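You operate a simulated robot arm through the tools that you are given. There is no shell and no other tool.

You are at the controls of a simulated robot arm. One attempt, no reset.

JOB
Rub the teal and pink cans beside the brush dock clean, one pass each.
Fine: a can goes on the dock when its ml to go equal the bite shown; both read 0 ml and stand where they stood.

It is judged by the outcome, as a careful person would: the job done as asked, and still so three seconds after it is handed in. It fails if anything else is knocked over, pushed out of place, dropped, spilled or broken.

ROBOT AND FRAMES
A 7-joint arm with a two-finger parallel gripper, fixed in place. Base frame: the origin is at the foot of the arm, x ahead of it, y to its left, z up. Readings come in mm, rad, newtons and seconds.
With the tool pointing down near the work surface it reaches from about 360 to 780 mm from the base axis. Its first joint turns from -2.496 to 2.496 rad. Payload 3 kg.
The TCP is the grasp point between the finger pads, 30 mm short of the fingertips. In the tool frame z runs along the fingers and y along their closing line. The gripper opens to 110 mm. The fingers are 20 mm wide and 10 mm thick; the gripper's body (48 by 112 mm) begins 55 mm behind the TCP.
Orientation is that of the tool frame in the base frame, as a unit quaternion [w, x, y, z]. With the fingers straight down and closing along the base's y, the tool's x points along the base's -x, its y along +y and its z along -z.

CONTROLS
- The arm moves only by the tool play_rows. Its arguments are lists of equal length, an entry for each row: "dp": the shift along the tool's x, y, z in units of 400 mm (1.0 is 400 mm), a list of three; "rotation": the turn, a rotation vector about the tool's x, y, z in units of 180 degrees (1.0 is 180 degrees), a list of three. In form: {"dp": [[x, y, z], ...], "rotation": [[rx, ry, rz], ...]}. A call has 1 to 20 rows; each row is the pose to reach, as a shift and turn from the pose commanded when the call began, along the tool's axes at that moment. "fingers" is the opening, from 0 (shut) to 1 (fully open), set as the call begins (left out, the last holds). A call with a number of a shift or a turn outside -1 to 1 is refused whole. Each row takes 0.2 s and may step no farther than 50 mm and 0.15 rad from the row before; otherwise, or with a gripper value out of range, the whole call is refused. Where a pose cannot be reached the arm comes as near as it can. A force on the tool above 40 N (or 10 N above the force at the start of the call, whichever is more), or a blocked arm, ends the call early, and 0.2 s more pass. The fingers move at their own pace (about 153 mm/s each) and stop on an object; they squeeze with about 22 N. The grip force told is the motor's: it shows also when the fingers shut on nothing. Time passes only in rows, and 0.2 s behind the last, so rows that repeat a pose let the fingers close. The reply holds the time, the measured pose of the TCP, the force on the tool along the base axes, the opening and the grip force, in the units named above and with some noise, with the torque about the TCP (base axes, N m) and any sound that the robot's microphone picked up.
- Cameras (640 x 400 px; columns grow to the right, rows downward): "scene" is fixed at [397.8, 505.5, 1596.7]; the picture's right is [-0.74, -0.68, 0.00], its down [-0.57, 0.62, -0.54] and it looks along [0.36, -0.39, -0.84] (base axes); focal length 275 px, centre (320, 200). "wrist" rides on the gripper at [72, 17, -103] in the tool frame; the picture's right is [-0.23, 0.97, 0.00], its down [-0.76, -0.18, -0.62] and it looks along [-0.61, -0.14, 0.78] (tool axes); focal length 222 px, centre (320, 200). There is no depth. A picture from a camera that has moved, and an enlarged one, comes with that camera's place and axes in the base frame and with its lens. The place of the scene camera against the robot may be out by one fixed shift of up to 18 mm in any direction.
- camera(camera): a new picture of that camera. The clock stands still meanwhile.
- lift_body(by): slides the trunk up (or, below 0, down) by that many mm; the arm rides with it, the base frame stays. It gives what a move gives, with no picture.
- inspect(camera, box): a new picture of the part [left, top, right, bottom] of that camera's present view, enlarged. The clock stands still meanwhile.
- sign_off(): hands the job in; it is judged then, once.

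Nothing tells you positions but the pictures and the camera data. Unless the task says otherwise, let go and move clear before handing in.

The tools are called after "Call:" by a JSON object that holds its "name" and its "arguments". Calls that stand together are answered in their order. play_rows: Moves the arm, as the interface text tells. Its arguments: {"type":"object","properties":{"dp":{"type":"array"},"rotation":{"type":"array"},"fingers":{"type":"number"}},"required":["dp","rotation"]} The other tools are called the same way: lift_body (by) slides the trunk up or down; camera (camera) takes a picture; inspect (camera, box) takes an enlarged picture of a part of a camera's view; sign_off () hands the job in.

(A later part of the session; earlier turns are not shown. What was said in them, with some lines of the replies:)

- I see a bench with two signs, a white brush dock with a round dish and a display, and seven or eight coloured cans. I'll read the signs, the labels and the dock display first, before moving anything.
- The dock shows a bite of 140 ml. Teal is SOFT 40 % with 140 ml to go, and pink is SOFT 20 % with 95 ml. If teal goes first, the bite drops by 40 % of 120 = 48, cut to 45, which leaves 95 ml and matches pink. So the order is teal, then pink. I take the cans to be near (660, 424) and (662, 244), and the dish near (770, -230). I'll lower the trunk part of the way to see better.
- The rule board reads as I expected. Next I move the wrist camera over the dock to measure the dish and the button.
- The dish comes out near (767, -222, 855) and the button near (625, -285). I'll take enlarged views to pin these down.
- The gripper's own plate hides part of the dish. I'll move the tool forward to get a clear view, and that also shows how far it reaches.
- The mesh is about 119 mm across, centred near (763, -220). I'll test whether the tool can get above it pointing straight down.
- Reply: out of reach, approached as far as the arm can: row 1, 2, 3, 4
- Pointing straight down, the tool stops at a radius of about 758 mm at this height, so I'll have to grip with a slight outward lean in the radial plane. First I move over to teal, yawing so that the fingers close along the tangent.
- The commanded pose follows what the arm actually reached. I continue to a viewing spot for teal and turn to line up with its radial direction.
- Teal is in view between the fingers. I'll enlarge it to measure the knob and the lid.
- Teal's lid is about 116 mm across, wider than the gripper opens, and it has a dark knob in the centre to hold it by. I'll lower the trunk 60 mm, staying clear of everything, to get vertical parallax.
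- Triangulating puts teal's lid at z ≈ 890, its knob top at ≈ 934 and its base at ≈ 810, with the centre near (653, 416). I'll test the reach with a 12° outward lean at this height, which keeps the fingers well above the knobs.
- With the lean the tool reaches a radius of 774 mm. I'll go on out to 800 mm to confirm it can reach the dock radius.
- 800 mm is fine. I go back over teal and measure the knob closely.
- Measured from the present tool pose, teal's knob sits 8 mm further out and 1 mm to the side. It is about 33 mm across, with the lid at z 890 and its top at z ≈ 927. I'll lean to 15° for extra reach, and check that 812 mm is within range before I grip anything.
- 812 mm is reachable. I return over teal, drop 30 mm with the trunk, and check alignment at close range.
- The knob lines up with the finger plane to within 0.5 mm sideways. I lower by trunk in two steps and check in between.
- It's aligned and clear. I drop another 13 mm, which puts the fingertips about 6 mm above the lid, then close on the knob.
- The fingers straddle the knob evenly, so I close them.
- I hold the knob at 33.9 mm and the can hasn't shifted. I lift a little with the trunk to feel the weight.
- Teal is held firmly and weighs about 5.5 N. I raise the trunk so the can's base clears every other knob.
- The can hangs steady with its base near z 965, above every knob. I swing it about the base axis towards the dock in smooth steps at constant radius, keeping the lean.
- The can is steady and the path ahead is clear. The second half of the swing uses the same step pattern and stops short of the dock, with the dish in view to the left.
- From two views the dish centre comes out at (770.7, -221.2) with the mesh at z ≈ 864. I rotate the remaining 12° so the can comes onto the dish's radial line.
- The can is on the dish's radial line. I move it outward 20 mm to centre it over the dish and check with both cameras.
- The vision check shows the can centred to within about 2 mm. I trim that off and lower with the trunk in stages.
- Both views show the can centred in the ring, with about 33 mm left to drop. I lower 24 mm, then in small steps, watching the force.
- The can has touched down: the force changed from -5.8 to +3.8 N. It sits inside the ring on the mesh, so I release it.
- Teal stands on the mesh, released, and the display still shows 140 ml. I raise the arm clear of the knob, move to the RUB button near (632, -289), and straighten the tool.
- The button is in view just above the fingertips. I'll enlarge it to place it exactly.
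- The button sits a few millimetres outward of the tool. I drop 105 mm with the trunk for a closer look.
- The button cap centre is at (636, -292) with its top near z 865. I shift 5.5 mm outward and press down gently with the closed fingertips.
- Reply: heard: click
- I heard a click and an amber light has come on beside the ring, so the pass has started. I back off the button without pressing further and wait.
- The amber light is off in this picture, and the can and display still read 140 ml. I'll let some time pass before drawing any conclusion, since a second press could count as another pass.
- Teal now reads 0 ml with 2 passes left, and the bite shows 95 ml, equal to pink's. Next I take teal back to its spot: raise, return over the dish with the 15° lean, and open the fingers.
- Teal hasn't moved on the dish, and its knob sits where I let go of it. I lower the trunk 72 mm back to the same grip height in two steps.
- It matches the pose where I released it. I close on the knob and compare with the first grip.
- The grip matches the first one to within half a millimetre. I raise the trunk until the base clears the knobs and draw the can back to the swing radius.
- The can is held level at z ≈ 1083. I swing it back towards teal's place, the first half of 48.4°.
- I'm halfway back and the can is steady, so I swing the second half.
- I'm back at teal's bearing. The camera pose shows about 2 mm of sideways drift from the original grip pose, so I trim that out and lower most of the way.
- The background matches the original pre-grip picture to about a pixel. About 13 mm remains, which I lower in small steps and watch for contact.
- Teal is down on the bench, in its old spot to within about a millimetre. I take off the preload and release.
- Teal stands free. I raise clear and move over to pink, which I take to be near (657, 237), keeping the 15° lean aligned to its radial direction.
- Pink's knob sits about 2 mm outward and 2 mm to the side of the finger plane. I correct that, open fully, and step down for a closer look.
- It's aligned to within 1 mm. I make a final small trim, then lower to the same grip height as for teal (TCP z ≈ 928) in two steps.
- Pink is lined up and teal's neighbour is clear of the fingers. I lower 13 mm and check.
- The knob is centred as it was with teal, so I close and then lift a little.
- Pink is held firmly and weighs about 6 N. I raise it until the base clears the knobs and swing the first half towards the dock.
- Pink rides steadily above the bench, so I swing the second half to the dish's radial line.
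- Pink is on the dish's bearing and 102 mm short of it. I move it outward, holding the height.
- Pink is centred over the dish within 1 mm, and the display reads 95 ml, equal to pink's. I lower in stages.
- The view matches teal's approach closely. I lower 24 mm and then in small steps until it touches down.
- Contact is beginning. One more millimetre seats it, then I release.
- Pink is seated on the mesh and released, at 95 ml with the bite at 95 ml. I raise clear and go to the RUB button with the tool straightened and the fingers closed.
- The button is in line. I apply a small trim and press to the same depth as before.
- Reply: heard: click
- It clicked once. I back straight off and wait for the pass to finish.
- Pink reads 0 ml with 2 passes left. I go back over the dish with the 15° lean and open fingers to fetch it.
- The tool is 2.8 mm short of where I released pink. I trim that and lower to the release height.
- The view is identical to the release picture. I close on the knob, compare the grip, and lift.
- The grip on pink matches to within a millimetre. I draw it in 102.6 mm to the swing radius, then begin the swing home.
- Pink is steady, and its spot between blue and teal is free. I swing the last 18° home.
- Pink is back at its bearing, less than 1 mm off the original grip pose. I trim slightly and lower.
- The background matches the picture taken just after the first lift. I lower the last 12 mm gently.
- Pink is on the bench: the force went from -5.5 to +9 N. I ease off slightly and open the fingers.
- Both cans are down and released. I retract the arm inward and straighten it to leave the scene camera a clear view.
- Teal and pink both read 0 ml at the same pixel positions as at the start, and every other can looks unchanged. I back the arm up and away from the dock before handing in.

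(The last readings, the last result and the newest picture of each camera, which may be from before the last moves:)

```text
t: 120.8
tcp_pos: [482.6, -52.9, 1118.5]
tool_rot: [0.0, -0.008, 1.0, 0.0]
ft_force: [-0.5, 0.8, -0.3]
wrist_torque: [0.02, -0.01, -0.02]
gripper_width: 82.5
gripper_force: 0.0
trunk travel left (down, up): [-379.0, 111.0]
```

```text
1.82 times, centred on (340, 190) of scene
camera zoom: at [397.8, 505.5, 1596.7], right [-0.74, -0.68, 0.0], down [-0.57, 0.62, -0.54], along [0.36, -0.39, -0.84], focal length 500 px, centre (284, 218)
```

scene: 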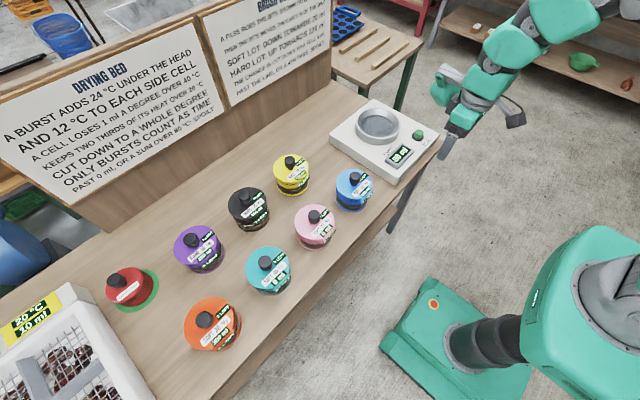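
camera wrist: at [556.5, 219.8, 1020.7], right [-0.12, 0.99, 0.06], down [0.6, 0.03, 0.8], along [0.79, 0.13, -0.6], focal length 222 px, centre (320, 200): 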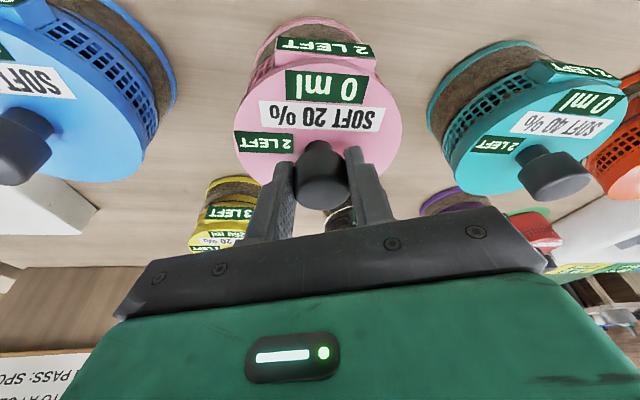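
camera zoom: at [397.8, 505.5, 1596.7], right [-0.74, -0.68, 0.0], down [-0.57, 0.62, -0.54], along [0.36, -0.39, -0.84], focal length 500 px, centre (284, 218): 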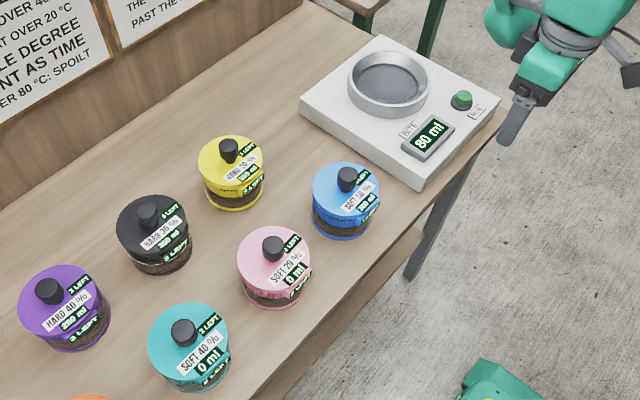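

Both cans read 0 ml and stand in their original places. The dock is empty, nothing else has moved and the arm is clear, so I hand the job in.

Call:
{"name": "sign_off", "arguments": {}}

```text
The job is handed in.
```

The teal and pink cans have each had one pass. Both read 0 ml with 2 passes left, and both are back where they stood. I've handed the job in, but the reply gave no verdict.

- **Teal:** I rubbed it first because its 140 ml to go matched the bite shown. That pass moved the bite from 140 ml down to 95 ml.
- **Pink:** Its 95 ml to go then matched the bite, so I rubbed it second. The dock now shows 80 ml.
- **Placement:** In the scene camera, both knobs are at the same pixels as at the start. The wrist-camera readings put each can within about 1 mm of its original spot.
- **Everything else:** The other cans look unchanged and the dock is empty. I let go of both cans and moved the arm clear before handing in.
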